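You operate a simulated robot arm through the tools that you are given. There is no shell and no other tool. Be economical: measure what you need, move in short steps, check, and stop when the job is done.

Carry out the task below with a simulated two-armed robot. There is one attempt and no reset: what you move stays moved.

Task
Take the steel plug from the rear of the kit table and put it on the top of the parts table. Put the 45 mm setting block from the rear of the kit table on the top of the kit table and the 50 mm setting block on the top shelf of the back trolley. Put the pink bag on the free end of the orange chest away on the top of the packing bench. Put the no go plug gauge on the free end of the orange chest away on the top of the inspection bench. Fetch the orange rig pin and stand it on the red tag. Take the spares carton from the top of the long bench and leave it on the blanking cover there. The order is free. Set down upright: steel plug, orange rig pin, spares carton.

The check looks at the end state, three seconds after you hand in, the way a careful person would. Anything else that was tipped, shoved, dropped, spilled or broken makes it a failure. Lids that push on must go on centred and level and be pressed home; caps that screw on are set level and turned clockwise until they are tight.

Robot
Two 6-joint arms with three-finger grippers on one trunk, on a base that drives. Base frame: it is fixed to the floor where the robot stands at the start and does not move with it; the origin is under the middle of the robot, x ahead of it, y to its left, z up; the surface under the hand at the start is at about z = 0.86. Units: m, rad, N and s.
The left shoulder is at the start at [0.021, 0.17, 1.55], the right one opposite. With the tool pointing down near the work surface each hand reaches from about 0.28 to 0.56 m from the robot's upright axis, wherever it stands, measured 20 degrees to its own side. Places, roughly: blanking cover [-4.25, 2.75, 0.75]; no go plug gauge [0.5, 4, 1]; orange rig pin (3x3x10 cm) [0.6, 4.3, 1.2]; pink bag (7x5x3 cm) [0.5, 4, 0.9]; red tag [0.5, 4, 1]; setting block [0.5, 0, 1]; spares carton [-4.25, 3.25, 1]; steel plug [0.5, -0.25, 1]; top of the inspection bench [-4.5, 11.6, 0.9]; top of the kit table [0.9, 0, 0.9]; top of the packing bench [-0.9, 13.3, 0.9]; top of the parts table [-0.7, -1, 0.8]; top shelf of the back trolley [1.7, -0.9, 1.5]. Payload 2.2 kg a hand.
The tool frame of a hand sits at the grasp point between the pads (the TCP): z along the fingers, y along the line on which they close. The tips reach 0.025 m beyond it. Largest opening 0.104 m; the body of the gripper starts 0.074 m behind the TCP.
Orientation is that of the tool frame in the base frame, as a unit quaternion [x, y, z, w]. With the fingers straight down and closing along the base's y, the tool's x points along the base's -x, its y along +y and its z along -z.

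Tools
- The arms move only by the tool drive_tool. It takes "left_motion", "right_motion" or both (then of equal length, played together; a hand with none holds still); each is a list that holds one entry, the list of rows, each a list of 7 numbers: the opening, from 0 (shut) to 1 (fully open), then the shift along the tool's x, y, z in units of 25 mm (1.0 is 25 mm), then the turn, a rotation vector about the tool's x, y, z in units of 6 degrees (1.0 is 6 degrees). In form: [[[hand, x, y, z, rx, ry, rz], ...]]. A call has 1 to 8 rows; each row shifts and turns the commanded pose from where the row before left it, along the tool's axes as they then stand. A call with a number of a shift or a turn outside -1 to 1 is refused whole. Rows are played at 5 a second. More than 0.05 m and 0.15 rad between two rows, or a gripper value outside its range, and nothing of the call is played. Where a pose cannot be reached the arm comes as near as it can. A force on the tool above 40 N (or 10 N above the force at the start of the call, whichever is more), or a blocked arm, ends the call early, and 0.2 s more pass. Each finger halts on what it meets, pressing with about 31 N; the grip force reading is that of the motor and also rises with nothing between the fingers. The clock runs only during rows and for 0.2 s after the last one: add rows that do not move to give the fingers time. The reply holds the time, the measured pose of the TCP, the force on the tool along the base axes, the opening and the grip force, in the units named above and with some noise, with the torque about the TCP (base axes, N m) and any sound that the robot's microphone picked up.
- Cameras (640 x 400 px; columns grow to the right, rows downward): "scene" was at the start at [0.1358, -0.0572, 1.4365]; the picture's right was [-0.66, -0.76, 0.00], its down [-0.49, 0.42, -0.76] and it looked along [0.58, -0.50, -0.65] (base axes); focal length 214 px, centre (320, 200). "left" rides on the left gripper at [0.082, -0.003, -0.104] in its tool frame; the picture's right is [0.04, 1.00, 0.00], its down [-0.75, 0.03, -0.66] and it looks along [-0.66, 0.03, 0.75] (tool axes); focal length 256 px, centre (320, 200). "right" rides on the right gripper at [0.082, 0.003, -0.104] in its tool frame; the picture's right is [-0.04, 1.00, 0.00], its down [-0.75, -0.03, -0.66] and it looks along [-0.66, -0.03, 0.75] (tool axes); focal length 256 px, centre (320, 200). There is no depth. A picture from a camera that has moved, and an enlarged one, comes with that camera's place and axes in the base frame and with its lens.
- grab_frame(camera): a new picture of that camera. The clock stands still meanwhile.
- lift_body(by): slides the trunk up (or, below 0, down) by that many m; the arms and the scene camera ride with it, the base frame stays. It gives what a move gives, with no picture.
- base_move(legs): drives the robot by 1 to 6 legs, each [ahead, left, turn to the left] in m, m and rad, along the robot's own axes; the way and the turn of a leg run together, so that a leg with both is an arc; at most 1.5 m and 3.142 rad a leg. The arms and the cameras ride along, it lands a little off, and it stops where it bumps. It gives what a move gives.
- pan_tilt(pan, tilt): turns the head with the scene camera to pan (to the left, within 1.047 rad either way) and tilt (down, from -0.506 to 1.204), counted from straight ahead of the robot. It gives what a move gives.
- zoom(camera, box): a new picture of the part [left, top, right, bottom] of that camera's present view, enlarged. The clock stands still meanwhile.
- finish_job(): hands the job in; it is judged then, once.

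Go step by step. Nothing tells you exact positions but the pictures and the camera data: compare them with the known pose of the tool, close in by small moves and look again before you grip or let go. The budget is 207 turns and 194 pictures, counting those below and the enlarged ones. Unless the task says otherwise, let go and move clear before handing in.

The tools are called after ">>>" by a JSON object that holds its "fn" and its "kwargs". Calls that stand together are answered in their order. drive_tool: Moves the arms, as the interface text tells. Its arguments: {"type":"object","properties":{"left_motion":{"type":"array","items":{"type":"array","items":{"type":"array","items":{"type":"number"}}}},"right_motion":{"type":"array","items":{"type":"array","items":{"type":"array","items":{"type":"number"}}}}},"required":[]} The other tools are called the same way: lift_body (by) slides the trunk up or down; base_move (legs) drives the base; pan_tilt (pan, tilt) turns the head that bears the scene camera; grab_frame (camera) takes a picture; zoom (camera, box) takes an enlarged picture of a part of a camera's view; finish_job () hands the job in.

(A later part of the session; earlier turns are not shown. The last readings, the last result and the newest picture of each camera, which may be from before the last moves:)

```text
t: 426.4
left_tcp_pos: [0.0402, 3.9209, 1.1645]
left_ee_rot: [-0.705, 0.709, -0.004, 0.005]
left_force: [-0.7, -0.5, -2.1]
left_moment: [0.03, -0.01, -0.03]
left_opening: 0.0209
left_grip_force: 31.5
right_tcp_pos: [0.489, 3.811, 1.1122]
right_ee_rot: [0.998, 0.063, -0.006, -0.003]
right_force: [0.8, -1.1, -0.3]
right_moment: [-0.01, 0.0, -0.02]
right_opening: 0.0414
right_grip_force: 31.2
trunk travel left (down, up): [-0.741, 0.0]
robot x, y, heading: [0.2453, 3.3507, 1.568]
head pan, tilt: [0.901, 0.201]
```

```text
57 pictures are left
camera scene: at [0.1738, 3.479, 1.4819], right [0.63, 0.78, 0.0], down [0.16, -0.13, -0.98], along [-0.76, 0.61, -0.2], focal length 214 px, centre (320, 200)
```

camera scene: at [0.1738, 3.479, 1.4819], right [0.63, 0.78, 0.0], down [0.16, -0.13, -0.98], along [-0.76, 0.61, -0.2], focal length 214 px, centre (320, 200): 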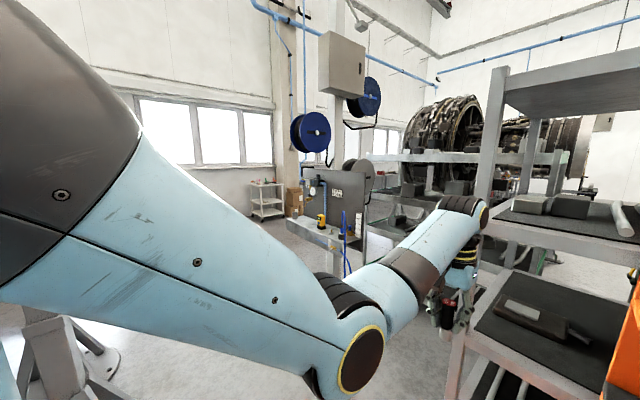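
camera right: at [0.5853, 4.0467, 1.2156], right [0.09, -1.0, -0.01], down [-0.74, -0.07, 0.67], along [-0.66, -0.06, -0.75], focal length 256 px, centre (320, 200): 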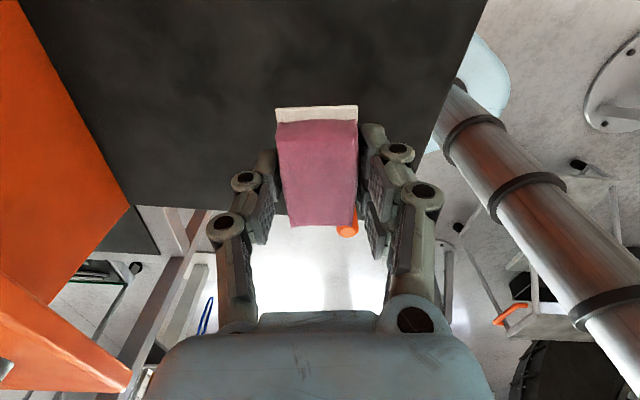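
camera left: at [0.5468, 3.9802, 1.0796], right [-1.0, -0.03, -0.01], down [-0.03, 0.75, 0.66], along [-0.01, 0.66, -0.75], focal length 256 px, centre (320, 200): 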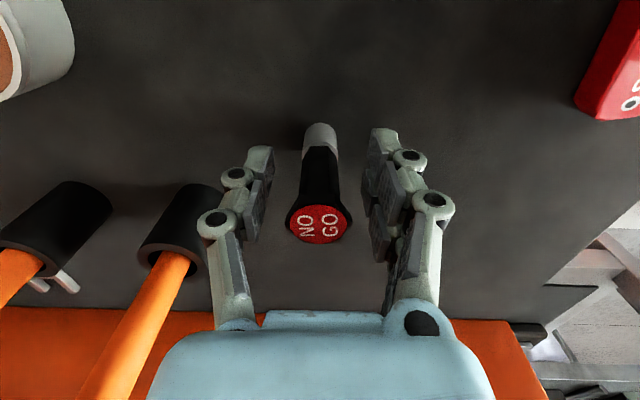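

Both items are held firmly. Driving west between the hose stand and engine post, then turning north to look.

>>> {"fn": "base_move", "kwargs": {"legs": [[0, 0, 1.57], [0.75, -0.36, 0], [1.3, 0, 0], [1.05, 0, 0], [0, 0, -1.57]]}}

>>> {"fn": "pan_tilt", "kwargs": {"pan": 0, "tilt": 0.2}}

>>> {"fn": "grab_frame", "kwargs": {"camera": "scene"}}

```text
t: 449.5
left_tcp_pos: [-3.051, 4.2873, 1.1642]
left_ee_rot: [0.711, -0.703, 0.004, -0.005]
left_force: [0.4, -0.1, -1.6]
left_moment: [-0.02, 0.01, 0.0]
left_opening: 0.0205
left_grip_force: 30.8
right_tcp_pos: [-2.5995, 4.186, 1.1128]
right_ee_rot: [0.997, 0.072, -0.007, -0.002]
right_force: [0.2, 0.9, -0.8]
right_moment: [0.0, 0.02, -0.02]
right_opening: 0.041
right_grip_force: 30.5
trunk travel left (down, up): [-0.741, 0.0]
robot x, y, heading: [-2.8362, 3.7212, 1.581]
head pan, tilt: [0.901, 0.201]
```

```text
t: 450.7
left_tcp_pos: [-3.0506, 4.2864, 1.1629]
left_ee_rot: [0.711, -0.703, 0.005, -0.004]
left_force: [0.7, -0.1, -1.8]
left_moment: [0.02, 0.0, -0.04]
left_opening: 0.0206
left_grip_force: 31.1
right_tcp_pos: [-2.5981, 4.185, 1.1131]
right_ee_rot: [0.997, 0.071, -0.007, -0.003]
right_force: [-0.9, 0.4, -0.5]
right_moment: [0.0, 0.01, -0.01]
right_opening: 0.041
right_grip_force: 30.9
trunk travel left (down, up): [-0.741, 0.0]
robot x, y, heading: [-2.8373, 3.7209, 1.584]
head pan, tilt: [0.0, 0.201]
```

```text
56 pictures are left
camera scene: at [-2.8365, 3.8833, 1.4819], right [1.0, 0.01, 0.0], down [0.0, -0.2, -0.98], along [-0.01, 0.98, -0.2], focal length 214 px, centre (320, 200)
```

scene: 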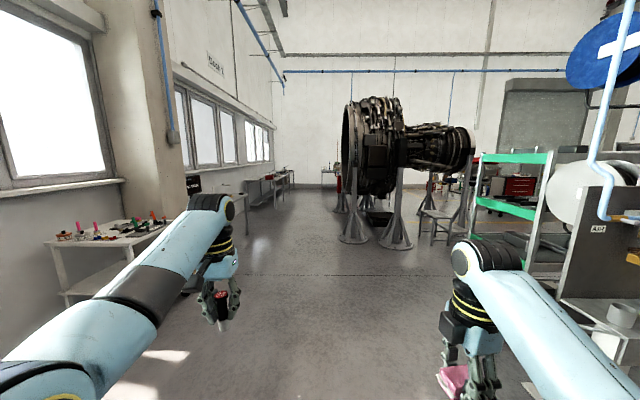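

The corridor north is clear, with a second engine at about [-2.3, 7.5] to pass on its left. Driving on toward the inspection bench.

>>> {"fn": "base_move", "kwargs": {"legs": [[1.5, 0.15, -0.012], [1.5, 0.15, 0], [1.5, 0, 0], [1.5, 0, 0]]}}

>>> {"fn": "pan_tilt", "kwargs": {"pan": 0.3, "tilt": 0.3}}

>>> {"fn": "grab_frame", "kwargs": {"camera": "scene"}}

```text
refused: leg 1 is longer than a leg can be; nothing moved
```

```text
t: 451.5
left_tcp_pos: [-3.05, 4.2871, 1.1649]
left_ee_rot: [0.711, -0.703, 0.004, -0.005]
left_force: [0.5, 0.2, -1.2]
left_moment: [0.0, 0.02, 0.01]
left_opening: 0.0207
left_grip_force: 31.1
right_tcp_pos: [-2.5997, 4.1853, 1.1121]
right_ee_rot: [0.997, 0.073, -0.006, -0.003]
right_force: [-0.5, 0.5, 0.2]
right_moment: [0.0, -0.01, 0.02]
right_opening: 0.0412
right_grip_force: 31.1
trunk travel left (down, up): [-0.741, 0.0]
robot x, y, heading: [-2.8353, 3.7211, 1.578]
head pan, tilt: [0.3, 0.3]
```

```text
55 pictures are left
camera scene: at [-2.8639, 3.879, 1.4727], right [0.95, 0.31, 0.0], down [0.09, -0.28, -0.96], along [-0.29, 0.91, -0.3], focal length 214 px, centre (320, 200)
```

scene: 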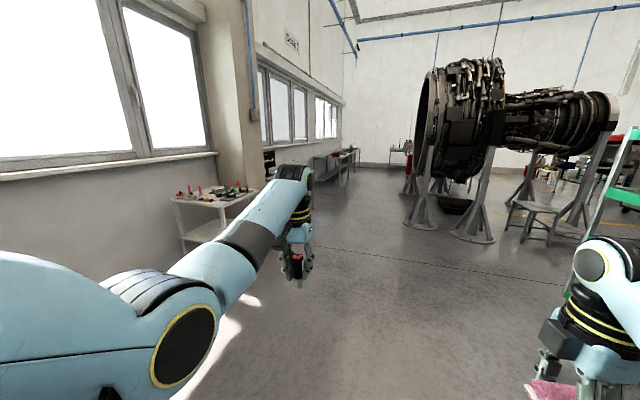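

>>> {"fn": "base_move", "kwargs": {"legs": [[1.45, 0.15, -0.008], [1.45, 0.15, 0], [1.45, 0, 0], [1.45, 0, 0]]}}

>>> {"fn": "grab_frame", "kwargs": {"camera": "scene"}}

```text
t: 479.2
left_tcp_pos: [-3.3235, 10.0978, 1.1639]
left_ee_rot: [-0.703, 0.711, -0.005, 0.004]
left_force: [0.1, 0.1, -0.8]
left_moment: [0.06, 0.0, 0.0]
left_opening: 0.0202
left_grip_force: 31.4
right_tcp_pos: [-2.8737, 9.9862, 1.1126]
right_ee_rot: [0.998, 0.061, -0.006, -0.002]
right_force: [0.1, 0.4, -0.9]
right_moment: [0.05, 0.02, -0.01]
right_opening: 0.0412
right_grip_force: 30.5
trunk travel left (down, up): [-0.741, 0.0]
robot x, y, heading: [-3.122, 9.5284, 1.558]
head pan, tilt: [0.3, 0.3]
```

```text
54 pictures are left
camera scene: at [-3.1462, 9.6861, 1.4726], right [0.96, 0.28, 0.0], down [0.08, -0.28, -0.96], along [-0.27, 0.92, -0.3], focal length 214 px, centre (320, 200)
```

scene: 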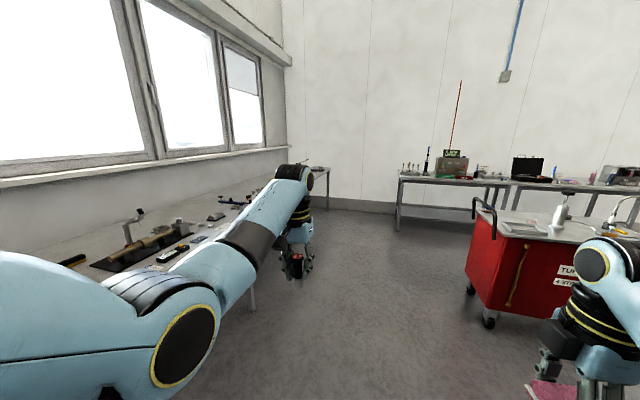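

Inspection bench is along the left wall and the packing bench at the back wall. Driving up to y about 11.3 and turning to face the inspection bench.

>>> {"fn": "base_move", "kwargs": {"legs": [[1.3, 0, 0.013], [0, 0, 1.57]]}}

>>> {"fn": "pan_tilt", "kwargs": {"pan": 0, "tilt": 0.6}}

>>> {"fn": "grab_frame", "kwargs": {"camera": "scene"}}

```text
t: 489.6
left_tcp_pos: [-3.6867, 10.6225, 1.1639]
left_ee_rot: [1.0, 0.006, 0.001, -0.006]
left_force: [0.1, -0.1, -1.2]
left_moment: [-0.02, -0.03, 0.0]
left_opening: 0.0201
left_grip_force: 31.0
right_tcp_pos: [-3.5849, 11.0733, 1.1126]
right_ee_rot: [0.654, 0.756, -0.005, 0.002]
right_force: [-0.7, 0.2, -0.4]
right_moment: [0.0, 0.01, -0.01]
right_opening: 0.0413
right_grip_force: 30.6
trunk travel left (down, up): [-0.741, 0.0]
robot x, y, heading: [-3.1219, 10.8373, -3.128]
head pan, tilt: [0.3, 0.3]
```

```text
t: 490.4
left_tcp_pos: [-3.6877, 10.6218, 1.1645]
left_ee_rot: [1.0, 0.006, 0.0, -0.006]
left_force: [-0.7, 0.5, -1.2]
left_moment: [-0.02, 0.0, 0.03]
left_opening: 0.0205
left_grip_force: 31.1
right_tcp_pos: [-3.5863, 11.0738, 1.1119]
right_ee_rot: [0.654, 0.757, -0.007, 0.003]
right_force: [-0.3, 1.1, -0.6]
right_moment: [0.0, 0.02, -0.02]
right_opening: 0.041
right_grip_force: 30.5
trunk travel left (down, up): [-0.741, 0.0]
robot x, y, heading: [-3.12, 10.8393, -3.129]
head pan, tilt: [0.0, 0.6]
```

```text
53 pictures are left
camera scene: at [-3.2795, 10.834, 1.4452], right [-0.01, 1.0, 0.0], down [0.56, 0.01, -0.83], along [-0.83, -0.01, -0.56], focal length 214 px, centre (320, 200)
```

scene: 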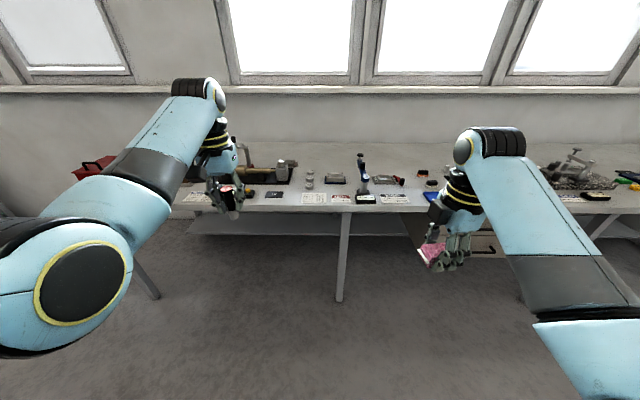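

>>> {"fn": "zoom", "kwargs": {"camera": "scene", "box": [180, 130, 460, 230]}}

```text
2.29 times, centred on (320, 180) of scene
camera zoom: at [-3.2795, 10.834, 1.4452], right [-0.01, 1.0, 0.0], down [0.56, 0.01, -0.83], along [-0.83, -0.01, -0.56], focal length 490 px, centre (320, 246)
```

zoom: 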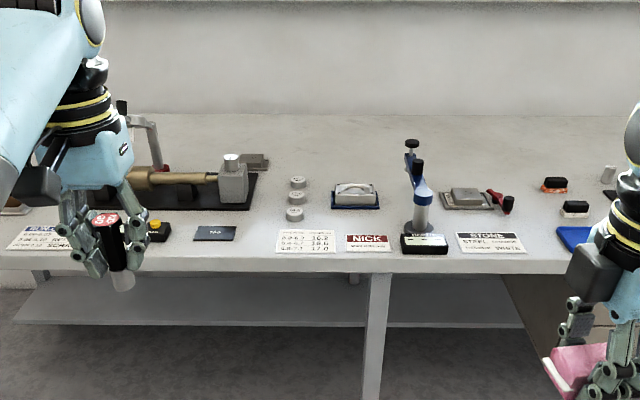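

The near part of the bench is crowded. I'll move along to y about 11.6 and look there.

>>> {"fn": "base_move", "kwargs": {"legs": [[0, -0.8, 0]]}}

>>> {"fn": "zoom", "kwargs": {"camera": "scene", "box": [160, 110, 480, 240]}}

```text
t: 494.7
left_tcp_pos: [-3.6957, 11.4216, 1.1634]
left_ee_rot: [1.0, 0.003, 0.0, -0.006]
left_force: [0.4, 0.6, -1.7]
left_moment: [0.01, 0.03, -0.02]
left_opening: 0.0203
left_grip_force: 30.6
right_tcp_pos: [-3.5918, 11.8725, 1.1132]
right_ee_rot: [0.656, 0.755, -0.006, 0.002]
right_force: [-1.6, 0.0, -0.4]
right_moment: [-0.02, -0.02, 0.02]
right_opening: 0.0414
right_grip_force: 31.9
trunk travel left (down, up): [-0.741, 0.0]
robot x, y, heading: [-3.1289, 11.6356, -3.137]
head pan, tilt: [0.0, 0.6]
```

```text
2.00 times, centred on (320, 175) of scene
camera zoom: at [-3.2863, 11.6306, 1.4452], right [-0.01, 1.0, 0.0], down [0.57, 0.0, -0.82], along [-0.82, 0.0, -0.57], focal length 429 px, centre (320, 250)
```

zoom: 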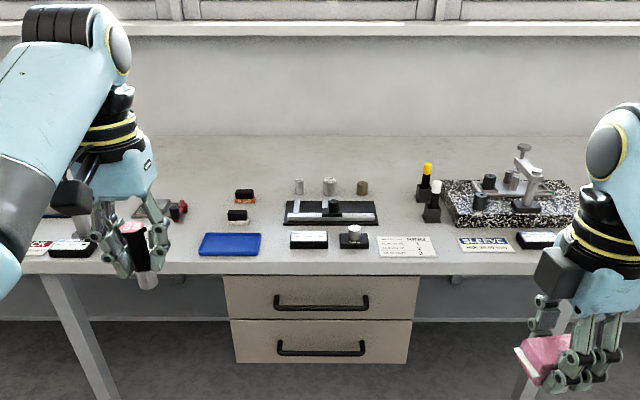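

A free gap of about 10 cm is at [-4.245, 11.835], between the black tray and the bottles. I'll raise the right hand a little and drive in.

>>> {"fn": "drive_tool", "kwargs": {"right_motion": [[[0, 0, 0, -0.8, 0, 0, 0], [0, 0, 0, -0.8, 0, 0, 0], [0, 0, 0, -0.8, 0, 0, 0], [0, 0, 0, -0.8, 0, 0, 0]]]}}

>>> {"fn": "base_move", "kwargs": {"legs": [[0.2, -0.405, 0], [0.36, 0, 0]]}}

>>> {"fn": "grab_frame", "kwargs": {"camera": "left"}}

```text
t: 495.7
left_tcp_pos: [-3.6952, 11.4198, 1.1648]
left_ee_rot: [1.0, 0.002, 0.0, -0.006]
left_force: [0.6, 0.1, -2.2]
left_moment: [0.02, 0.01, 0.01]
left_opening: 0.0204
left_grip_force: 31.5
right_tcp_pos: [-3.6099, 11.8744, 1.1423]
right_ee_rot: [0.657, 0.754, -0.007, 0.002]
right_force: [-0.4, 0.8, 0.0]
right_moment: [0.01, -0.05, -0.04]
right_opening: 0.041
right_grip_force: 31.4
right hand out of reach, approached as far as the arm can: row 2, 3, 4
trunk travel left (down, up): [-0.741, 0.0]
robot x, y, heading: [-3.1287, 11.6343, -3.137]
head pan, tilt: [0.0, 0.6]
```

```text
t: 500.4
left_tcp_pos: [-4.2576, 11.8193, 1.1634]
left_ee_rot: [1.0, 0.006, 0.0, -0.006]
left_force: [-0.2, -0.3, -2.0]
left_moment: [0.03, 0.02, 0.0]
left_opening: 0.0201
left_grip_force: 31.3
right_tcp_pos: [-4.1767, 12.2725, 1.1414]
right_ee_rot: [0.656, 0.755, -0.006, 0.001]
right_force: [0.2, -0.6, -0.1]
right_moment: [0.0, 0.0, 0.03]
right_opening: 0.0413
right_grip_force: 31.0
trunk travel left (down, up): [-0.741, 0.0]
robot x, y, heading: [-3.693, 12.0301, -3.128]
head pan, tilt: [0.0, 0.6]
```

```text
50 pictures are left
camera left: at [-4.1774, 11.8221, 1.2673], right [0.05, -1.0, -0.01], down [-0.75, -0.05, 0.66], along [-0.66, -0.02, -0.76], focal length 256 px, centre (320, 200)
```

left: 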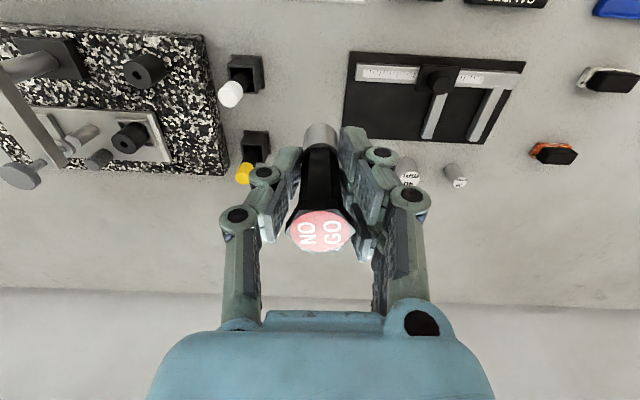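

The gap centre is about y 11.838. Shifting and lowering partway.

>>> {"fn": "drive_tool", "kwargs": {"left_motion": [[[0, 0.5, -0.75, 0, 0, 0, 0], [0, 0, 0, 1, 0, 0, 0], [0, 0, 0, 1, 0, 0, 0], [0, 0, 0, 1, 0, 0, 0], [0, 0, 0, 1, 0, 0, 0], [0, 0, 0, 1, 0, 0, 0], [0, 0, 0, 1, 0, 0, 0], [0, 0, 0, 0.4, 0, 0, 0]]]}}

>>> {"fn": "grab_frame", "kwargs": {"camera": "left"}}

```text
t: 502.2
left_tcp_pos: [-4.2463, 11.8395, 1.003]
left_ee_rot: [1.0, 0.005, 0.0, -0.007]
left_force: [-0.4, -0.1, -1.4]
left_moment: [0.01, 0.03, -0.03]
left_opening: 0.0203
left_grip_force: 30.5
right_tcp_pos: [-4.1759, 12.2718, 1.1428]
right_ee_rot: [0.655, 0.756, -0.008, 0.002]
right_force: [0.5, -0.8, -0.8]
right_moment: [-0.02, 0.04, -0.01]
right_opening: 0.0412
right_grip_force: 30.8
trunk travel left (down, up): [-0.741, 0.0]
robot x, y, heading: [-3.6915, 12.035, -3.13]
head pan, tilt: [0.0, 0.6]
```

```text
49 pictures are left
camera left: at [-4.1646, 11.843, 1.1075], right [0.05, -1.0, -0.01], down [-0.75, -0.05, 0.66], along [-0.66, -0.02, -0.75], focal length 256 px, centre (320, 200)
```

left: 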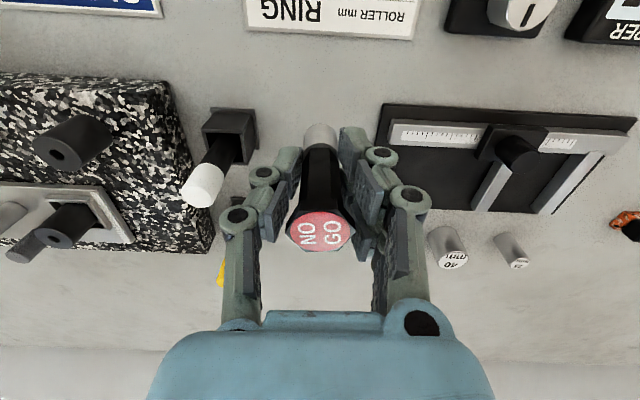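

Clear on both sides. Continuing down with small final steps.

>>> {"fn": "drive_tool", "kwargs": {"left_motion": [[[0, 0, 0, 1, 0, 0, 0], [0, 0, 0, 0.8, 0, 0, 0], [0, 0, 0, 0.15, 0, 0, 0], [0, 0, 0, 0.15, 0, 0, 0], [0, 0, 0, 0, 0, 0, 0]]]}}

>>> {"fn": "grab_frame", "kwargs": {"camera": "left"}}

```text
t: 503.4
left_tcp_pos: [-4.2447, 11.839, 0.9513]
left_ee_rot: [1.0, 0.006, -0.001, -0.006]
left_force: [-0.4, 0.0, -1.0]
left_moment: [0.0, 0.02, 0.01]
left_opening: 0.0201
left_grip_force: 30.9
right_tcp_pos: [-4.1758, 12.2718, 1.1414]
right_ee_rot: [0.655, 0.756, -0.007, 0.002]
right_force: [0.4, 0.1, -0.6]
right_moment: [0.02, -0.02, 0.01]
right_opening: 0.0412
right_grip_force: 31.6
trunk travel left (down, up): [-0.741, 0.0]
robot x, y, heading: [-3.6903, 12.0291, -3.133]
head pan, tilt: [0.0, 0.6]
```

```text
48 pictures are left
camera left: at [-4.1646, 11.8434, 1.055], right [0.05, -1.0, -0.01], down [-0.75, -0.05, 0.66], along [-0.66, -0.02, -0.75], focal length 256 px, centre (320, 200)
```

left: 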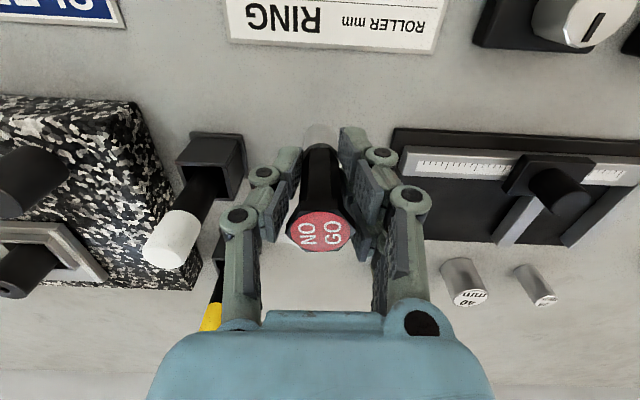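

>>> {"fn": "drive_tool", "kwargs": {"left_motion": [[[0, 0, 0, 0.12, 0, 0, 0], [0, 0, 0, 0.12, 0, 0, 0], [0, 0, 0, 0.12, 0, 0, 0], [0, 0, 0, 0.12, 0, 0, 0], [0, 0, 0, 0, 0, 0, 0]]]}}

>>> {"fn": "zoom", "kwargs": {"camera": "left", "box": [220, 60, 420, 260]}}

```text
t: 504.6
left_tcp_pos: [-4.2428, 11.8391, 0.9446]
left_ee_rot: [1.0, 0.005, -0.001, -0.006]
left_force: [-0.4, -0.2, -1.2]
left_moment: [0.03, 0.0, 0.01]
left_opening: 0.0204
left_grip_force: 31.3
left hand out of reach, approached as far as the arm can: row 3
right_tcp_pos: [-4.1755, 12.2718, 1.1412]
right_ee_rot: [0.654, 0.757, -0.007, 0.002]
right_force: [0.2, 0.4, -0.4]
right_moment: [-0.02, -0.03, 0.01]
right_opening: 0.0412
right_grip_force: 30.7
trunk travel left (down, up): [-0.741, 0.0]
robot x, y, heading: [-3.6953, 12.0321, -3.135]
head pan, tilt: [0.0, 0.6]
```

```text
2.00 times, centred on (320, 160) of left
camera zoom: at [-4.1614, 11.843, 1.048], right [0.05, -1.0, -0.01], down [-0.75, -0.05, 0.66], along [-0.66, -0.02, -0.75], focal length 512 px, centre (320, 280)
```

zoom: 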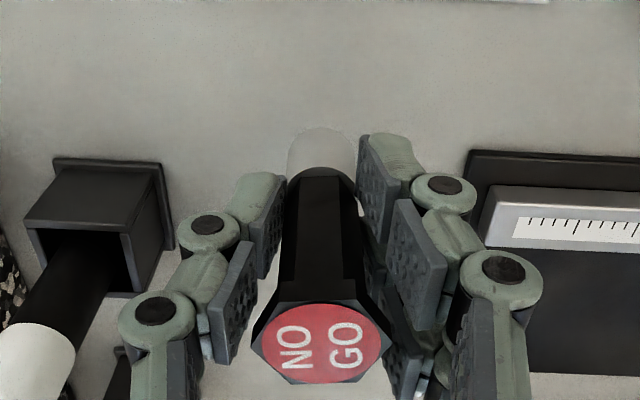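

Arm limit reached; using the trunk for the last bit.

>>> {"fn": "lift_body", "kwargs": {"by": -0.008}}

>>> {"fn": "lift_body", "kwargs": {"by": -0.004}}

>>> {"fn": "lift_body", "kwargs": {"by": -0.004}}

```text
t: 505.1
left_tcp_pos: [-4.2426, 11.8396, 0.9349]
left_ee_rot: [1.0, 0.006, -0.001, -0.007]
left_force: [0.4, 0.1, -1.3]
left_moment: [0.02, 0.02, 0.0]
left_opening: 0.0202
left_grip_force: 31.1
right_tcp_pos: [-4.176, 12.2719, 1.1339]
right_ee_rot: [0.655, 0.756, -0.007, 0.002]
right_force: [0.2, 0.5, -0.9]
right_moment: [0.01, 0.04, -0.01]
right_opening: 0.0411
right_grip_force: 31.0
trunk travel left (down, up): [-0.733, 0.008]
robot x, y, heading: [-3.6943, 12.0309, -3.129]
head pan, tilt: [0.0, 0.6]
```

```text
t: 505.7
left_tcp_pos: [-4.2426, 11.839, 0.933]
left_ee_rot: [1.0, 0.005, -0.001, -0.007]
left_force: [-0.1, 0.4, -1.2]
left_moment: [0.03, -0.01, -0.02]
left_opening: 0.0205
left_grip_force: 31.1
right_tcp_pos: [-4.1757, 12.272, 1.1298]
right_ee_rot: [0.655, 0.756, -0.006, 0.001]
right_force: [0.5, -0.2, -0.4]
right_moment: [0.0, 0.0, 0.0]
right_opening: 0.0413
right_grip_force: 30.7
trunk travel left (down, up): [-0.729, 0.012]
robot x, y, heading: [-3.6908, 12.0331, -3.134]
head pan, tilt: [0.0, 0.6]
```

```text
t: 506.2
left_tcp_pos: [-4.2427, 11.8387, 0.9285]
left_ee_rot: [1.0, 0.006, -0.001, -0.007]
left_force: [0.9, 0.0, -1.6]
left_moment: [0.0, -0.01, 0.03]
left_opening: 0.0201
left_grip_force: 31.5
right_tcp_pos: [-4.1763, 12.2725, 1.126]
right_ee_rot: [0.655, 0.756, -0.007, 0.002]
right_force: [0.3, 0.5, -1.5]
right_moment: [0.01, 0.0, -0.01]
right_opening: 0.0412
right_grip_force: 31.2
trunk travel left (down, up): [-0.725, 0.016]
robot x, y, heading: [-3.6936, 12.0309, -3.131]
head pan, tilt: [0.0, 0.6]
```

>>> {"fn": "lift_body", "kwargs": {"by": -0.005}}

>>> {"fn": "lift_body", "kwargs": {"by": -0.005}}

>>> {"fn": "zoom", "kwargs": {"camera": "left", "box": [220, 40, 420, 240]}}

```text
t: 506.7
left_tcp_pos: [-4.2425, 11.8393, 0.9245]
left_ee_rot: [1.0, 0.006, -0.001, -0.007]
left_force: [-0.6, 0.2, -1.4]
left_moment: [-0.03, 0.03, 0.0]
left_opening: 0.02
left_grip_force: 31.2
right_tcp_pos: [-4.1756, 12.2726, 1.1205]
right_ee_rot: [0.655, 0.756, -0.008, 0.002]
right_force: [0.1, 1.1, -0.6]
right_moment: [0.01, 0.03, -0.02]
right_opening: 0.0408
right_grip_force: 31.0
trunk travel left (down, up): [-0.72, 0.021]
robot x, y, heading: [-3.6927, 12.0343, -3.134]
head pan, tilt: [0.0, 0.6]
```

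```text
t: 507.3
left_tcp_pos: [-4.2429, 11.8389, 0.9176]
left_ee_rot: [1.0, 0.005, -0.001, -0.006]
left_force: [-0.4, -0.5, -1.7]
left_moment: [0.04, -0.04, -0.01]
left_opening: 0.0204
left_grip_force: 30.9
right_tcp_pos: [-4.1758, 12.2713, 1.1157]
right_ee_rot: [0.655, 0.755, -0.008, 0.002]
right_force: [-0.1, 1.0, 0.5]
right_moment: [0.02, 0.0, -0.01]
right_opening: 0.041
right_grip_force: 31.2
trunk travel left (down, up): [-0.715, 0.026]
robot x, y, heading: [-3.6926, 12.0319, -3.137]
head pan, tilt: [0.0, 0.6]
```

```text
2.00 times, centred on (320, 140) of left
camera zoom: at [-4.1611, 11.8431, 1.0219], right [0.05, -1.0, -0.01], down [-0.75, -0.05, 0.66], along [-0.66, -0.02, -0.75], focal length 512 px, centre (320, 320)
```

zoom: 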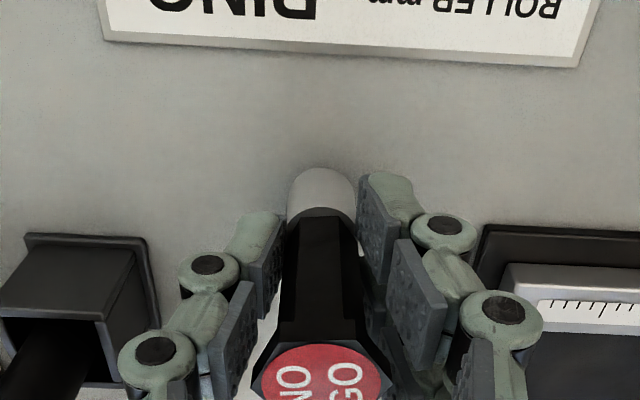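

Still not touching; continuing down with the trunk.

>>> {"fn": "lift_body", "kwargs": {"by": -0.006}}

>>> {"fn": "lift_body", "kwargs": {"by": -0.005}}

>>> {"fn": "lift_body", "kwargs": {"by": -0.004}}

>>> {"fn": "zoom", "kwargs": {"camera": "left", "box": [220, 40, 420, 240]}}

```text
t: 507.8
left_tcp_pos: [-4.2419, 11.8391, 0.9127]
left_ee_rot: [1.0, 0.005, -0.001, -0.005]
left_force: [-0.8, -0.5, -1.5]
left_moment: [-0.02, -0.01, 0.01]
left_opening: 0.0202
left_grip_force: 30.6
right_tcp_pos: [-4.1754, 12.2734, 1.1097]
right_ee_rot: [0.655, 0.756, -0.007, 0.002]
right_force: [0.3, -0.9, -0.9]
right_moment: [0.04, -0.04, -0.03]
right_opening: 0.0411
right_grip_force: 31.1
trunk travel left (down, up): [-0.709, 0.032]
robot x, y, heading: [-3.6874, 12.0285, -3.128]
head pan, tilt: [0.0, 0.6]
```

```text
t: 508.4
left_tcp_pos: [-4.2434, 11.8399, 0.9098]
left_ee_rot: [1.0, 0.005, -0.003, -0.005]
left_force: [2.4, 0.5, 17.4]
left_moment: [-0.2, -0.11, 0.03]
left_opening: 0.0203
left_grip_force: 31.1
right_tcp_pos: [-4.1743, 12.2726, 1.1046]
right_ee_rot: [0.655, 0.756, -0.007, 0.001]
right_force: [0.0, 0.8, 0.3]
right_moment: [-0.05, -0.01, 0.0]
right_opening: 0.0412
right_grip_force: 31.6
trunk travel left (down, up): [-0.704, 0.037]
robot x, y, heading: [-3.6935, 12.0335, -3.129]
head pan, tilt: [0.0, 0.6]
```

```text
t: 508.8
left_tcp_pos: [-4.2464, 11.8398, 0.911]
left_ee_rot: [1.0, 0.005, -0.005, -0.006]
left_force: [8.6, 0.5, 23.1]
left_moment: [-0.03, -0.54, 0.03]
left_opening: 0.0205
left_grip_force: 30.9
right_tcp_pos: [-4.1751, 12.2737, 1.1023]
right_ee_rot: [0.655, 0.756, -0.008, 0.001]
right_force: [0.0, 0.0, 0.5]
right_moment: [0.04, -0.05, 0.0]
right_opening: 0.0412
right_grip_force: 31.1
trunk travel left (down, up): [-0.701, 0.04]
robot x, y, heading: [-3.6926, 12.0307, -3.132]
head pan, tilt: [0.0, 0.6]
stopped: the force on the tool passed its limit at 43 N (the readings are from after the stop); the commanded pose is now the measured one
```

```text
2.00 times, centred on (320, 140) of left
camera zoom: at [-4.1641, 11.8433, 1.0128], right [0.05, -1.0, -0.01], down [-0.75, -0.05, 0.66], along [-0.66, -0.02, -0.75], focal length 512 px, centre (320, 320)
```

zoom: 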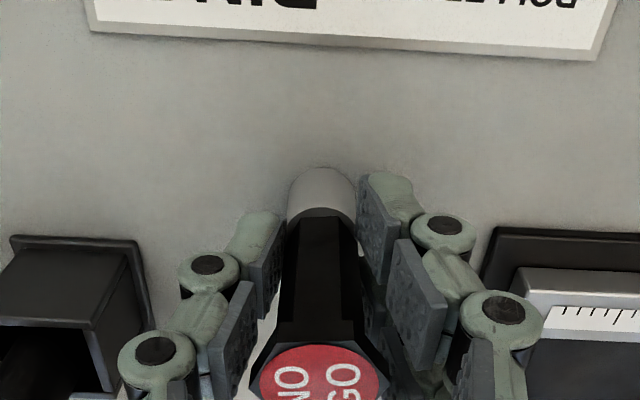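

Contact made. Easing up 4 mm of trunk to relieve the force, then releasing and rising.

>>> {"fn": "lift_body", "kwargs": {"by": 0.004}}

>>> {"fn": "drive_tool", "kwargs": {"left_motion": [[[0.35, 0, 0, 0, 0, 0, 0], [0.4, 0, 0, 0, 0, 0, 0], [0.4, 0, 0, 0, 0, 0, 0], [0.4, 0, 0, -0.8, 0, 0, 0], [0.4, 0, 0, -1, 0, 0, 0], [0.4, 0, 0, -1, 0, 0, 0], [0.4, 0, 0, -1, 0, 0, 0], [0.4, 0, 0, -1, 0, 0, 0]]]}}

>>> {"fn": "drive_tool", "kwargs": {"left_motion": [[[0.4, 0, 0, -1, 0, 0, 0], [0.4, 0, 0, -1, 0, 0, 0], [0.4, 0, 0, -1, 0, 0, 0], [0.4, 0, 0, -1, 0, 0, 0]]]}}

>>> {"fn": "grab_frame", "kwargs": {"camera": "left"}}

```text
t: 509.3
left_tcp_pos: [-4.2454, 11.8382, 0.9109]
left_ee_rot: [1.0, 0.006, -0.004, -0.006]
left_force: [-0.7, 0.2, -0.8]
left_moment: [0.0, 0.02, -0.02]
left_opening: 0.0202
left_grip_force: 31.3
right_tcp_pos: [-4.175, 12.2705, 1.105]
right_ee_rot: [0.654, 0.756, -0.008, 0.002]
right_force: [0.5, 0.1, -0.2]
right_moment: [-0.02, -0.01, 0.04]
right_opening: 0.0413
right_grip_force: 31.2
trunk travel left (down, up): [-0.705, 0.036]
robot x, y, heading: [-3.6905, 12.0323, -3.133]
head pan, tilt: [0.0, 0.6]
```

```text
t: 511.1
left_tcp_pos: [-4.2446, 11.8388, 1.0317]
left_ee_rot: [1.0, 0.005, -0.004, -0.006]
left_force: [-0.7, -0.5, -0.5]
left_moment: [-0.02, 0.01, -0.02]
left_opening: 0.0418
left_grip_force: 0.1
right_tcp_pos: [-4.175, 12.2716, 1.1054]
right_ee_rot: [0.655, 0.755, -0.007, 0.001]
right_force: [-0.4, 0.6, -1.1]
right_moment: [0.0, -0.05, -0.02]
right_opening: 0.0412
right_grip_force: 31.3
trunk travel left (down, up): [-0.705, 0.036]
robot x, y, heading: [-3.6909, 12.0347, -3.131]
head pan, tilt: [0.0, 0.6]
```

```text
t: 512.1
left_tcp_pos: [-4.2436, 11.8367, 1.1322]
left_ee_rot: [1.0, 0.005, -0.005, -0.006]
left_force: [-1.0, -0.1, -0.6]
left_moment: [0.01, 0.0, 0.0]
left_opening: 0.0416
left_grip_force: 0.0
right_tcp_pos: [-4.1763, 12.2718, 1.1052]
right_ee_rot: [0.654, 0.757, -0.007, 0.002]
right_force: [0.5, -0.8, -0.1]
right_moment: [-0.02, -0.03, 0.01]
right_opening: 0.0413
right_grip_force: 30.6
trunk travel left (down, up): [-0.705, 0.036]
robot x, y, heading: [-3.6905, 12.0334, -3.132]
head pan, tilt: [0.0, 0.6]
```

```text
44 pictures are left
camera left: at [-4.1621, 11.8404, 1.2358], right [0.05, -1.0, -0.01], down [-0.75, -0.05, 0.66], along [-0.66, -0.02, -0.75], focal length 256 px, centre (320, 200)
```

left: 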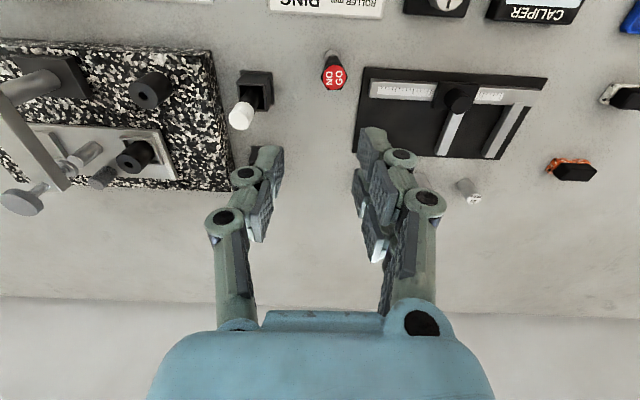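

The gauge stands on the inspection bench. Raising the trunk and moving to the back wall for the packing bench.

>>> {"fn": "lift_body", "kwargs": {"by": 0.036}}

>>> {"fn": "base_move", "kwargs": {"legs": [[-0.55, 0, 0], [0, 0, -1.57], [0.17, -0.3, 0], [0, -1.1, 0]]}}

>>> {"fn": "pan_tilt", "kwargs": {"pan": -0.5, "tilt": 0.45}}

>>> {"fn": "grab_frame", "kwargs": {"camera": "scene"}}

```text
t: 512.9
left_tcp_pos: [-4.2442, 11.8365, 1.1678]
left_ee_rot: [1.0, 0.005, -0.003, -0.005]
left_force: [-1.0, 0.4, -0.4]
left_moment: [0.03, 0.0, 0.02]
left_opening: 0.0413
left_grip_force: 0.1
right_tcp_pos: [-4.1754, 12.2725, 1.1398]
right_ee_rot: [0.654, 0.756, -0.007, 0.002]
right_force: [-0.4, 0.0, -1.2]
right_moment: [0.02, -0.02, 0.01]
right_opening: 0.0414
right_grip_force: 30.8
trunk travel left (down, up): [-0.741, 0.0]
robot x, y, heading: [-3.6893, 12.0293, -3.128]
head pan, tilt: [0.0, 0.6]
```

```text
t: 527.0
left_tcp_pos: [-1.9211, 12.7501, 1.1678]
left_ee_rot: [-0.702, 0.713, -0.002, 0.007]
left_force: [0.4, -0.2, -0.4]
left_moment: [0.03, 0.02, 0.01]
left_opening: 0.0416
left_grip_force: 0.1
right_tcp_pos: [-1.4886, 12.6707, 1.1416]
right_ee_rot: [0.998, 0.058, -0.006, -0.004]
right_force: [-1.0, 0.1, -0.5]
right_moment: [0.02, 0.0, 0.02]
right_opening: 0.0411
right_grip_force: 31.0
trunk travel left (down, up): [-0.741, 0.0]
robot x, y, heading: [-1.7418, 12.1931, 1.557]
head pan, tilt: [0.0, 0.6]
```

```text
t: 528.0
left_tcp_pos: [-1.9205, 12.7493, 1.1684]
left_ee_rot: [-0.702, 0.712, -0.001, 0.007]
left_force: [0.1, 0.5, 0.6]
left_moment: [-0.01, 0.0, 0.01]
left_opening: 0.0415
left_grip_force: 0.1
right_tcp_pos: [-1.4891, 12.6704, 1.1408]
right_ee_rot: [0.998, 0.059, -0.007, -0.003]
right_force: [0.3, -0.7, -1.1]
right_moment: [0.03, -0.01, 0.01]
right_opening: 0.0413
right_grip_force: 30.4
trunk travel left (down, up): [-0.741, 0.0]
robot x, y, heading: [-1.7407, 12.192, 1.553]
head pan, tilt: [-0.499, 0.45]
```

```text
43 pictures are left
camera scene: at [-1.6918, 12.3424, 1.4587], right [0.87, -0.49, 0.0], down [-0.21, -0.38, -0.9], along [0.44, 0.78, -0.44], focal length 214 px, centre (320, 200)
```

scene: 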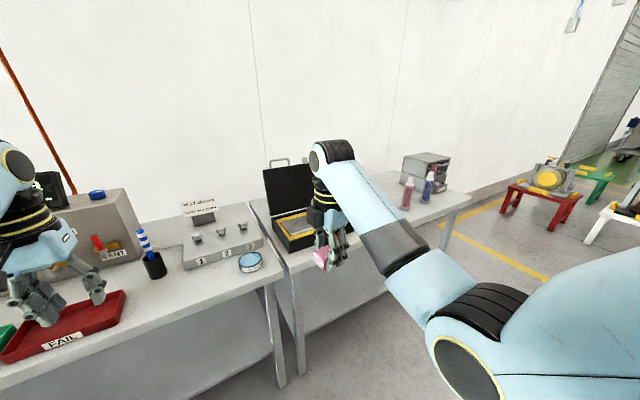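

The packing bench (with black case, bottles, printer) starts at x about -1.5. Moving right to its free middle and looking.

>>> {"fn": "base_move", "kwargs": {"legs": [[0, -0.6, 0.015], [0.2, 0, 0]]}}

>>> {"fn": "grab_frame", "kwargs": {"camera": "right"}}

>>> {"fn": "pan_tilt", "kwargs": {"pan": -0.2, "tilt": 0.6}}

>>> {"fn": "grab_frame", "kwargs": {"camera": "scene"}}

```text
t: 532.6
left_tcp_pos: [-1.334, 12.9428, 1.1671]
left_ee_rot: [0.711, -0.704, 0.001, -0.007]
left_force: [0.3, 0.1, 0.0]
left_moment: [-0.06, -0.03, 0.01]
left_opening: 0.0416
left_grip_force: 0.0
right_tcp_pos: [-0.8996, 12.872, 1.1409]
right_ee_rot: [0.997, 0.071, -0.006, -0.004]
right_force: [-0.6, 0.6, -0.5]
right_moment: [-0.02, 0.0, -0.01]
right_opening: 0.041
right_grip_force: 30.8
trunk travel left (down, up): [-0.741, 0.0]
robot x, y, heading: [-1.1409, 12.3923, 1.578]
head pan, tilt: [-0.499, 0.45]
```

```text
42 pictures are left
camera right: at [-0.8173, 12.8801, 1.2439], right [0.1, -0.99, -0.01], down [-0.74, -0.08, 0.67], along [-0.66, -0.06, -0.75], focal length 256 px, centre (320, 200)
```

right: 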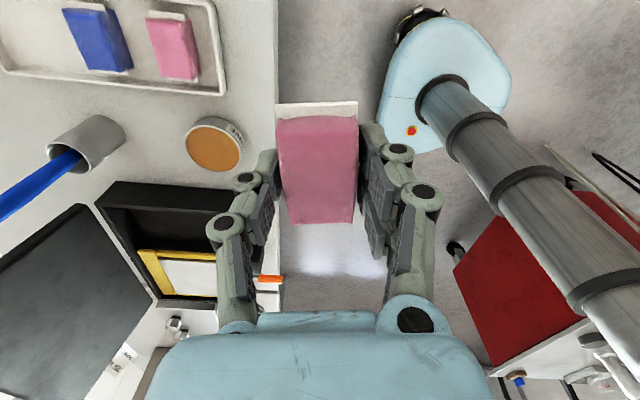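

```text
t: 533.4
left_tcp_pos: [-1.3339, 12.9412, 1.1679]
left_ee_rot: [0.71, -0.704, 0.001, -0.007]
left_force: [0.2, -0.4, 0.7]
left_moment: [0.0, 0.0, 0.0]
left_opening: 0.0414
left_grip_force: 0.0
right_tcp_pos: [-0.8995, 12.872, 1.1409]
right_ee_rot: [0.998, 0.07, -0.006, -0.003]
right_force: [0.1, -0.2, -0.6]
right_moment: [0.01, -0.02, -0.01]
right_opening: 0.0413
right_grip_force: 31.0
trunk travel left (down, up): [-0.741, 0.0]
robot x, y, heading: [-1.1409, 12.3897, 1.573]
head pan, tilt: [-0.201, 0.6]
```

```text
41 pictures are left
camera scene: at [-1.1217, 12.5449, 1.4453], right [0.98, -0.19, 0.0], down [-0.11, -0.55, -0.83], along [0.16, 0.81, -0.56], focal length 214 px, centre (320, 200)
```

scene: 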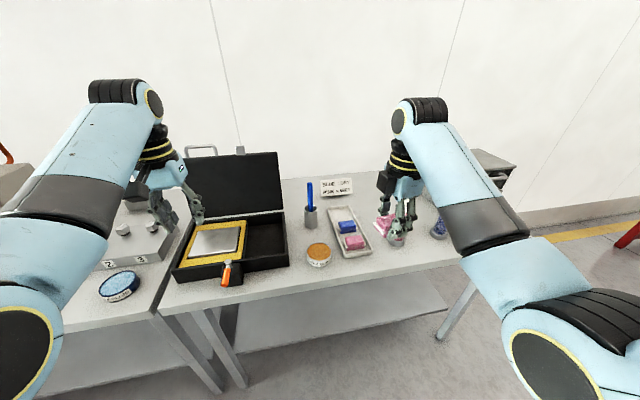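

The tray, can and bottles crowd the middle; the right end near [-0.37, 13.0] looks free. Moving there and checking with the right camera.

>>> {"fn": "base_move", "kwargs": {"legs": [[0, -0.53, 0], [0.13, 0, 0]]}}

>>> {"fn": "grab_frame", "kwargs": {"camera": "right"}}

>>> {"fn": "grab_frame", "kwargs": {"camera": "scene"}}

```text
t: 537.3
left_tcp_pos: [-0.8099, 13.0758, 1.168]
left_ee_rot: [0.712, -0.702, 0.002, -0.007]
left_force: [0.3, -0.5, 0.2]
left_moment: [-0.02, 0.01, -0.03]
left_opening: 0.0415
left_grip_force: 0.1
right_tcp_pos: [-0.3745, 13.0093, 1.1406]
right_ee_rot: [0.997, 0.074, -0.007, -0.004]
right_force: [0.7, 0.3, -1.1]
right_moment: [0.01, 0.04, 0.01]
right_opening: 0.0415
right_grip_force: 31.1
trunk travel left (down, up): [-0.741, 0.0]
robot x, y, heading: [-0.6131, 12.5254, 1.583]
head pan, tilt: [-0.201, 0.6]
```

```text
40 pictures are left
camera right: at [-0.2923, 13.0164, 1.2442], right [0.11, -0.99, -0.01], down [-0.74, -0.09, 0.67], along [-0.66, -0.07, -0.75], focal length 256 px, centre (320, 200)
```

right: 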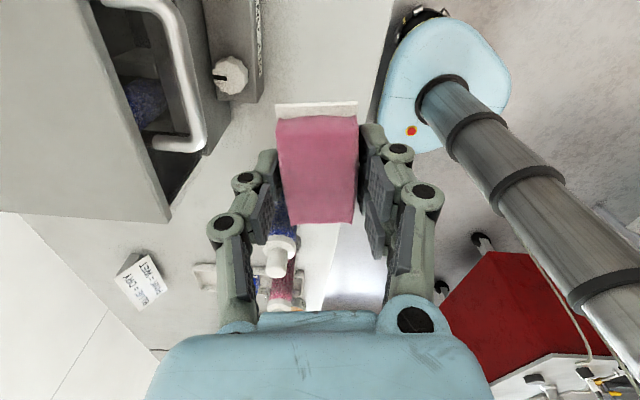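

```text
39 pictures are left
camera scene: at [-0.5945, 12.6801, 1.4452], right [0.98, -0.18, 0.0], down [-0.1, -0.56, -0.82], along [0.15, 0.81, -0.57], focal length 214 px, centre (320, 200)
```

scene: 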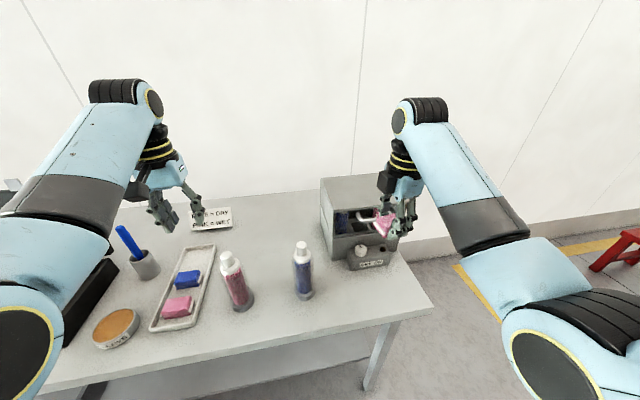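

The spot under the bag at [-0.37, 13.0] is free, in front of the small machine. Lowering.

>>> {"fn": "drive_tool", "kwargs": {"right_motion": [[[0, 0, 0.4, 1, 0, 0, 0], [0, 0, 0, 1, 0, 0, 0], [0, 0, 0, 1, 0, 0, 0], [0, 0, 0, 1, 0, 0, 0], [0, 0, 0, 1, 0, 0, 0], [0, 0, 0, 1, 0, 0, 0], [0, 0, 0, 1, 0, 0, 0], [0, 0, 0, 1, 0, 0, 0]]]}}

>>> {"fn": "drive_tool", "kwargs": {"right_motion": [[[0, 0, 0, 1, 0, 0, 0], [0, 0, 0, 0.4, 0, 0, 0], [0, 0, 0, 0.15, 0, 0, 0], [0, 0, 0, 0, 0, 0, 0]]]}}

>>> {"fn": "grab_frame", "kwargs": {"camera": "right"}}

```text
t: 539.1
left_tcp_pos: [-0.8092, 13.0762, 1.1672]
left_ee_rot: [0.713, -0.702, 0.002, -0.007]
left_force: [-0.1, 0.3, 1.0]
left_moment: [0.03, 0.02, 0.0]
left_opening: 0.0416
left_grip_force: 0.1
right_tcp_pos: [-0.3742, 13.0017, 0.9401]
right_ee_rot: [0.997, 0.075, -0.005, -0.004]
right_force: [-0.2, -0.5, -1.0]
right_moment: [0.01, -0.01, 0.0]
right_opening: 0.0411
right_grip_force: 31.0
trunk travel left (down, up): [-0.741, 0.0]
robot x, y, heading: [-0.6081, 12.5252, 1.59]
head pan, tilt: [-0.201, 0.6]
```

```text
t: 540.3
left_tcp_pos: [-0.8089, 13.0725, 1.1687]
left_ee_rot: [0.711, -0.703, 0.001, -0.009]
left_force: [0.0, 0.1, 0.0]
left_moment: [0.01, -0.02, 0.02]
left_opening: 0.0412
left_grip_force: 0.0
right_tcp_pos: [-0.3742, 13.0023, 0.9071]
right_ee_rot: [0.997, 0.073, -0.005, -0.009]
right_force: [0.4, -10.6, 22.8]
right_moment: [-0.35, 0.01, -0.06]
right_opening: 0.041
right_grip_force: 30.8
trunk travel left (down, up): [-0.741, 0.0]
robot x, y, heading: [-0.6111, 12.5257, 1.584]
head pan, tilt: [-0.201, 0.6]
stopped in row 4 (right hand): the force on the tool passed its limit at 41 N (the readings are from after the stop); the commanded pose is now the measured one
```

```text
38 pictures are left
camera right: at [-0.2936, 13.0086, 1.0096], right [0.11, -0.99, -0.02], down [-0.74, -0.09, 0.66], along [-0.66, -0.06, -0.75], focal length 256 px, centre (320, 200)
```

right: 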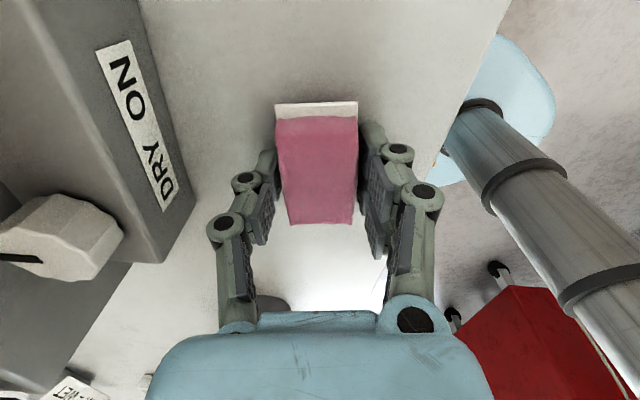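

Bag is on the bench (contact at TCP z 0.907). Releasing and rising.

>>> {"fn": "drive_tool", "kwargs": {"right_motion": [[[0, 0, 0, -0.1, 0, 0, 0], [0.6, 0, 0, 0, 0, 0, 0], [0.6, 0, 0, 0, 0, 0, 0], [0.6, 0, 0, -0.6, 0, 0, 0], [0.6, 0, 0, -1, 0, 0, 0], [0.6, 0, 0, -1, 0, 0, 0], [0.6, 0, 0, -1, 0, 0, 0], [0.6, 0, 0, -1, 0, 0, 0]]]}}

>>> {"fn": "drive_tool", "kwargs": {"right_motion": [[[0.6, 0, 0, -1, 0, 0, 0], [0.6, 0, 0, -1, 0, 0, 0], [0.6, 0, 0, -1, 0, 0, 0], [0.6, 0, 0, -1, 0, 0, 0]]]}}

>>> {"fn": "grab_frame", "kwargs": {"camera": "right"}}

```text
t: 542.1
left_tcp_pos: [-0.8102, 13.0757, 1.1689]
left_ee_rot: [0.711, -0.703, 0.001, -0.007]
left_force: [0.0, -0.3, 0.5]
left_moment: [-0.04, 0.02, 0.0]
left_opening: 0.0417
left_grip_force: 0.0
right_tcp_pos: [-0.3728, 13.0018, 1.0226]
right_ee_rot: [0.997, 0.073, -0.005, -0.006]
right_force: [-0.8, 0.0, -0.4]
right_moment: [0.02, -0.03, 0.02]
right_opening: 0.0623
right_grip_force: 0.0
trunk travel left (down, up): [-0.741, 0.0]
robot x, y, heading: [-0.6092, 12.5219, 1.58]
head pan, tilt: [-0.201, 0.6]
```

```text
t: 543.1
left_tcp_pos: [-0.8089, 13.0757, 1.1679]
left_ee_rot: [0.712, -0.702, 0.001, -0.007]
left_force: [-0.1, -0.5, 0.5]
left_moment: [0.0, 0.0, 0.02]
left_opening: 0.0418
left_grip_force: 0.0
right_tcp_pos: [-0.3712, 13.0016, 1.1223]
right_ee_rot: [0.997, 0.073, -0.005, -0.008]
right_force: [0.1, -0.3, 0.0]
right_moment: [0.02, 0.02, -0.03]
right_opening: 0.0623
right_grip_force: 0.0
trunk travel left (down, up): [-0.741, 0.0]
robot x, y, heading: [-0.6114, 12.5244, 1.586]
head pan, tilt: [-0.201, 0.6]
```

```text
37 pictures are left
camera right: at [-0.2901, 13.0079, 1.2256], right [0.11, -0.99, -0.01], down [-0.74, -0.09, 0.66], along [-0.66, -0.06, -0.75], focal length 256 px, centre (320, 200)
```

right: 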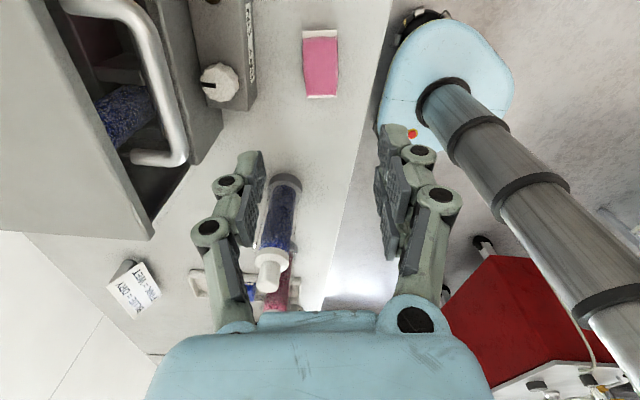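

The bag rests on the packing bench. Restoring the right hand's yaw and driving back to the long bench, travelling sideways while facing the windows.

>>> {"fn": "drive_tool", "kwargs": {"right_motion": [[[0.6, 0, 0, 0, 0, 0, 1], [0.6, 0, 0, 0, 0, 0, 1], [0.6, 0, 0, 0, 0, 0, 1], [0.6, 0, 0, 0, 0, 0, 1], [0.6, 0, 0, 0, 0, 0, 1], [0.6, 0, 0, 0, 0, 0, 1], [0.6, 0, 0, 0, 0, 0, 1], [0.6, 0, 0, 0, 0, 0, 1]]]}}

>>> {"fn": "drive_tool", "kwargs": {"right_motion": [[[0.6, 0, 0, 0, 0, 0, 1], [0.6, 0, 0, 0, 0, 0, 1], [0.6, 0, 0, 0, 0, 0, 1], [0.6, 0, 0, 0, 0, 0, 1], [0.6, 0, 0, 0, 0, 0, 1], [0.6, 0, 0, 0, 0, 0, 1], [0.6, 0, 0, 0, 0, 0, 1], [0.6, 0, 0, 0, 0, 0, 1]]]}}

>>> {"fn": "base_move", "kwargs": {"legs": [[-0.28, 0, 0], [0, 1.3, 0], [0, 1.2, 0], [0, 0, 1.56]]}}

>>> {"fn": "base_move", "kwargs": {"legs": [[0, 1.45, 0], [0, 1.45, 0], [0, 1.45, 0], [0, 1.45, 0], [0, 1.45, 0], [0, 1.3, 0]]}}

>>> {"fn": "pan_tilt", "kwargs": {"pan": 0.2, "tilt": 0.5}}

>>> {"fn": "grab_frame", "kwargs": {"camera": "scene"}}

```text
t: 544.9
left_tcp_pos: [-0.8093, 13.0749, 1.1674]
left_ee_rot: [0.712, -0.703, 0.001, -0.007]
left_force: [-0.8, 0.7, 0.7]
left_moment: [-0.01, -0.01, 0.0]
left_opening: 0.0419
left_grip_force: 0.0
right_tcp_pos: [-0.3716, 13.0005, 1.1227]
right_ee_rot: [0.94, -0.34, -0.007, -0.004]
right_force: [0.2, 0.3, -0.2]
right_moment: [0.03, 0.01, 0.02]
right_opening: 0.0625
right_grip_force: 0.0
trunk travel left (down, up): [-0.741, 0.0]
robot x, y, heading: [-0.609, 12.5221, 1.584]
head pan, tilt: [-0.201, 0.6]
```

```text
t: 546.7
left_tcp_pos: [-0.8086, 13.0759, 1.1682]
left_ee_rot: [0.712, -0.702, 0.001, -0.006]
left_force: [-1.0, 0.2, 0.5]
left_moment: [0.0, -0.02, -0.01]
left_opening: 0.0416
left_grip_force: 0.0
right_tcp_pos: [-0.3719, 13.0013, 1.1215]
right_ee_rot: [0.721, -0.693, -0.008, -0.001]
right_force: [0.8, -0.2, -0.5]
right_moment: [0.03, 0.0, 0.01]
right_opening: 0.0625
right_grip_force: 0.0
trunk travel left (down, up): [-0.741, 0.0]
robot x, y, heading: [-0.6068, 12.5222, 1.583]
head pan, tilt: [-0.201, 0.6]
```

```text
t: 564.3
left_tcp_pos: [-3.6733, 12.0414, 1.1672]
left_ee_rot: [1.0, -0.004, -0.003, -0.007]
left_force: [0.2, -0.1, -0.3]
left_moment: [0.03, 0.0, -0.02]
left_opening: 0.0413
left_grip_force: 0.1
right_tcp_pos: [-3.5902, 12.4765, 1.1212]
right_ee_rot: [1.0, 0.009, -0.007, 0.005]
right_force: [-0.4, -0.1, 0.3]
right_moment: [0.01, 0.02, 0.02]
right_opening: 0.0626
right_grip_force: 0.0
trunk travel left (down, up): [-0.741, 0.0]
robot x, y, heading: [-3.119, 12.2281, 3.13]
head pan, tilt: [-0.201, 0.6]
```

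```text
t: 605.0
left_tcp_pos: [-3.7081, 3.4454, 1.1682]
left_ee_rot: [1.0, 0.006, -0.004, -0.006]
left_force: [0.8, -0.6, 0.2]
left_moment: [0.01, 0.0, -0.01]
left_opening: 0.0416
left_grip_force: 0.0
right_tcp_pos: [-3.6342, 3.8815, 1.1224]
right_ee_rot: [1.0, 0.021, -0.008, 0.006]
right_force: [-0.6, -0.2, 0.0]
right_moment: [-0.01, -0.03, -0.02]
right_opening: 0.0625
right_grip_force: 0.2
trunk travel left (down, up): [-0.741, 0.0]
robot x, y, heading: [-3.1554, 3.6414, -3.125]
head pan, tilt: [-0.201, 0.6]
```

```text
t: 605.9
left_tcp_pos: [-3.7086, 3.4437, 1.1673]
left_ee_rot: [1.0, 0.006, -0.005, -0.006]
left_force: [-0.4, 0.7, -0.7]
left_moment: [-0.02, -0.01, 0.0]
left_opening: 0.0417
left_grip_force: 0.0
right_tcp_pos: [-3.6338, 3.8824, 1.1218]
right_ee_rot: [1.0, 0.02, -0.007, 0.006]
right_force: [-0.6, 0.2, -0.7]
right_moment: [0.03, -0.02, -0.01]
right_opening: 0.0625
right_grip_force: 0.1
trunk travel left (down, up): [-0.741, 0.0]
robot x, y, heading: [-3.1545, 3.6434, -3.132]
head pan, tilt: [0.201, 0.499]
```

```text
36 pictures are left
camera scene: at [-3.3156, 3.6213, 1.4543], right [-0.21, 0.98, 0.0], down [0.47, 0.1, -0.88], along [-0.86, -0.19, -0.48], focal length 214 px, centre (320, 200)
```

scene: 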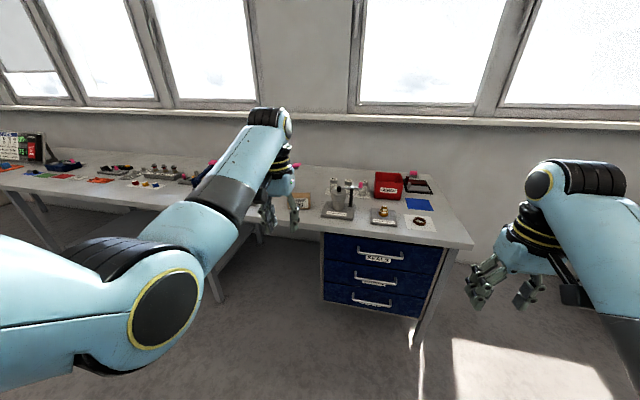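

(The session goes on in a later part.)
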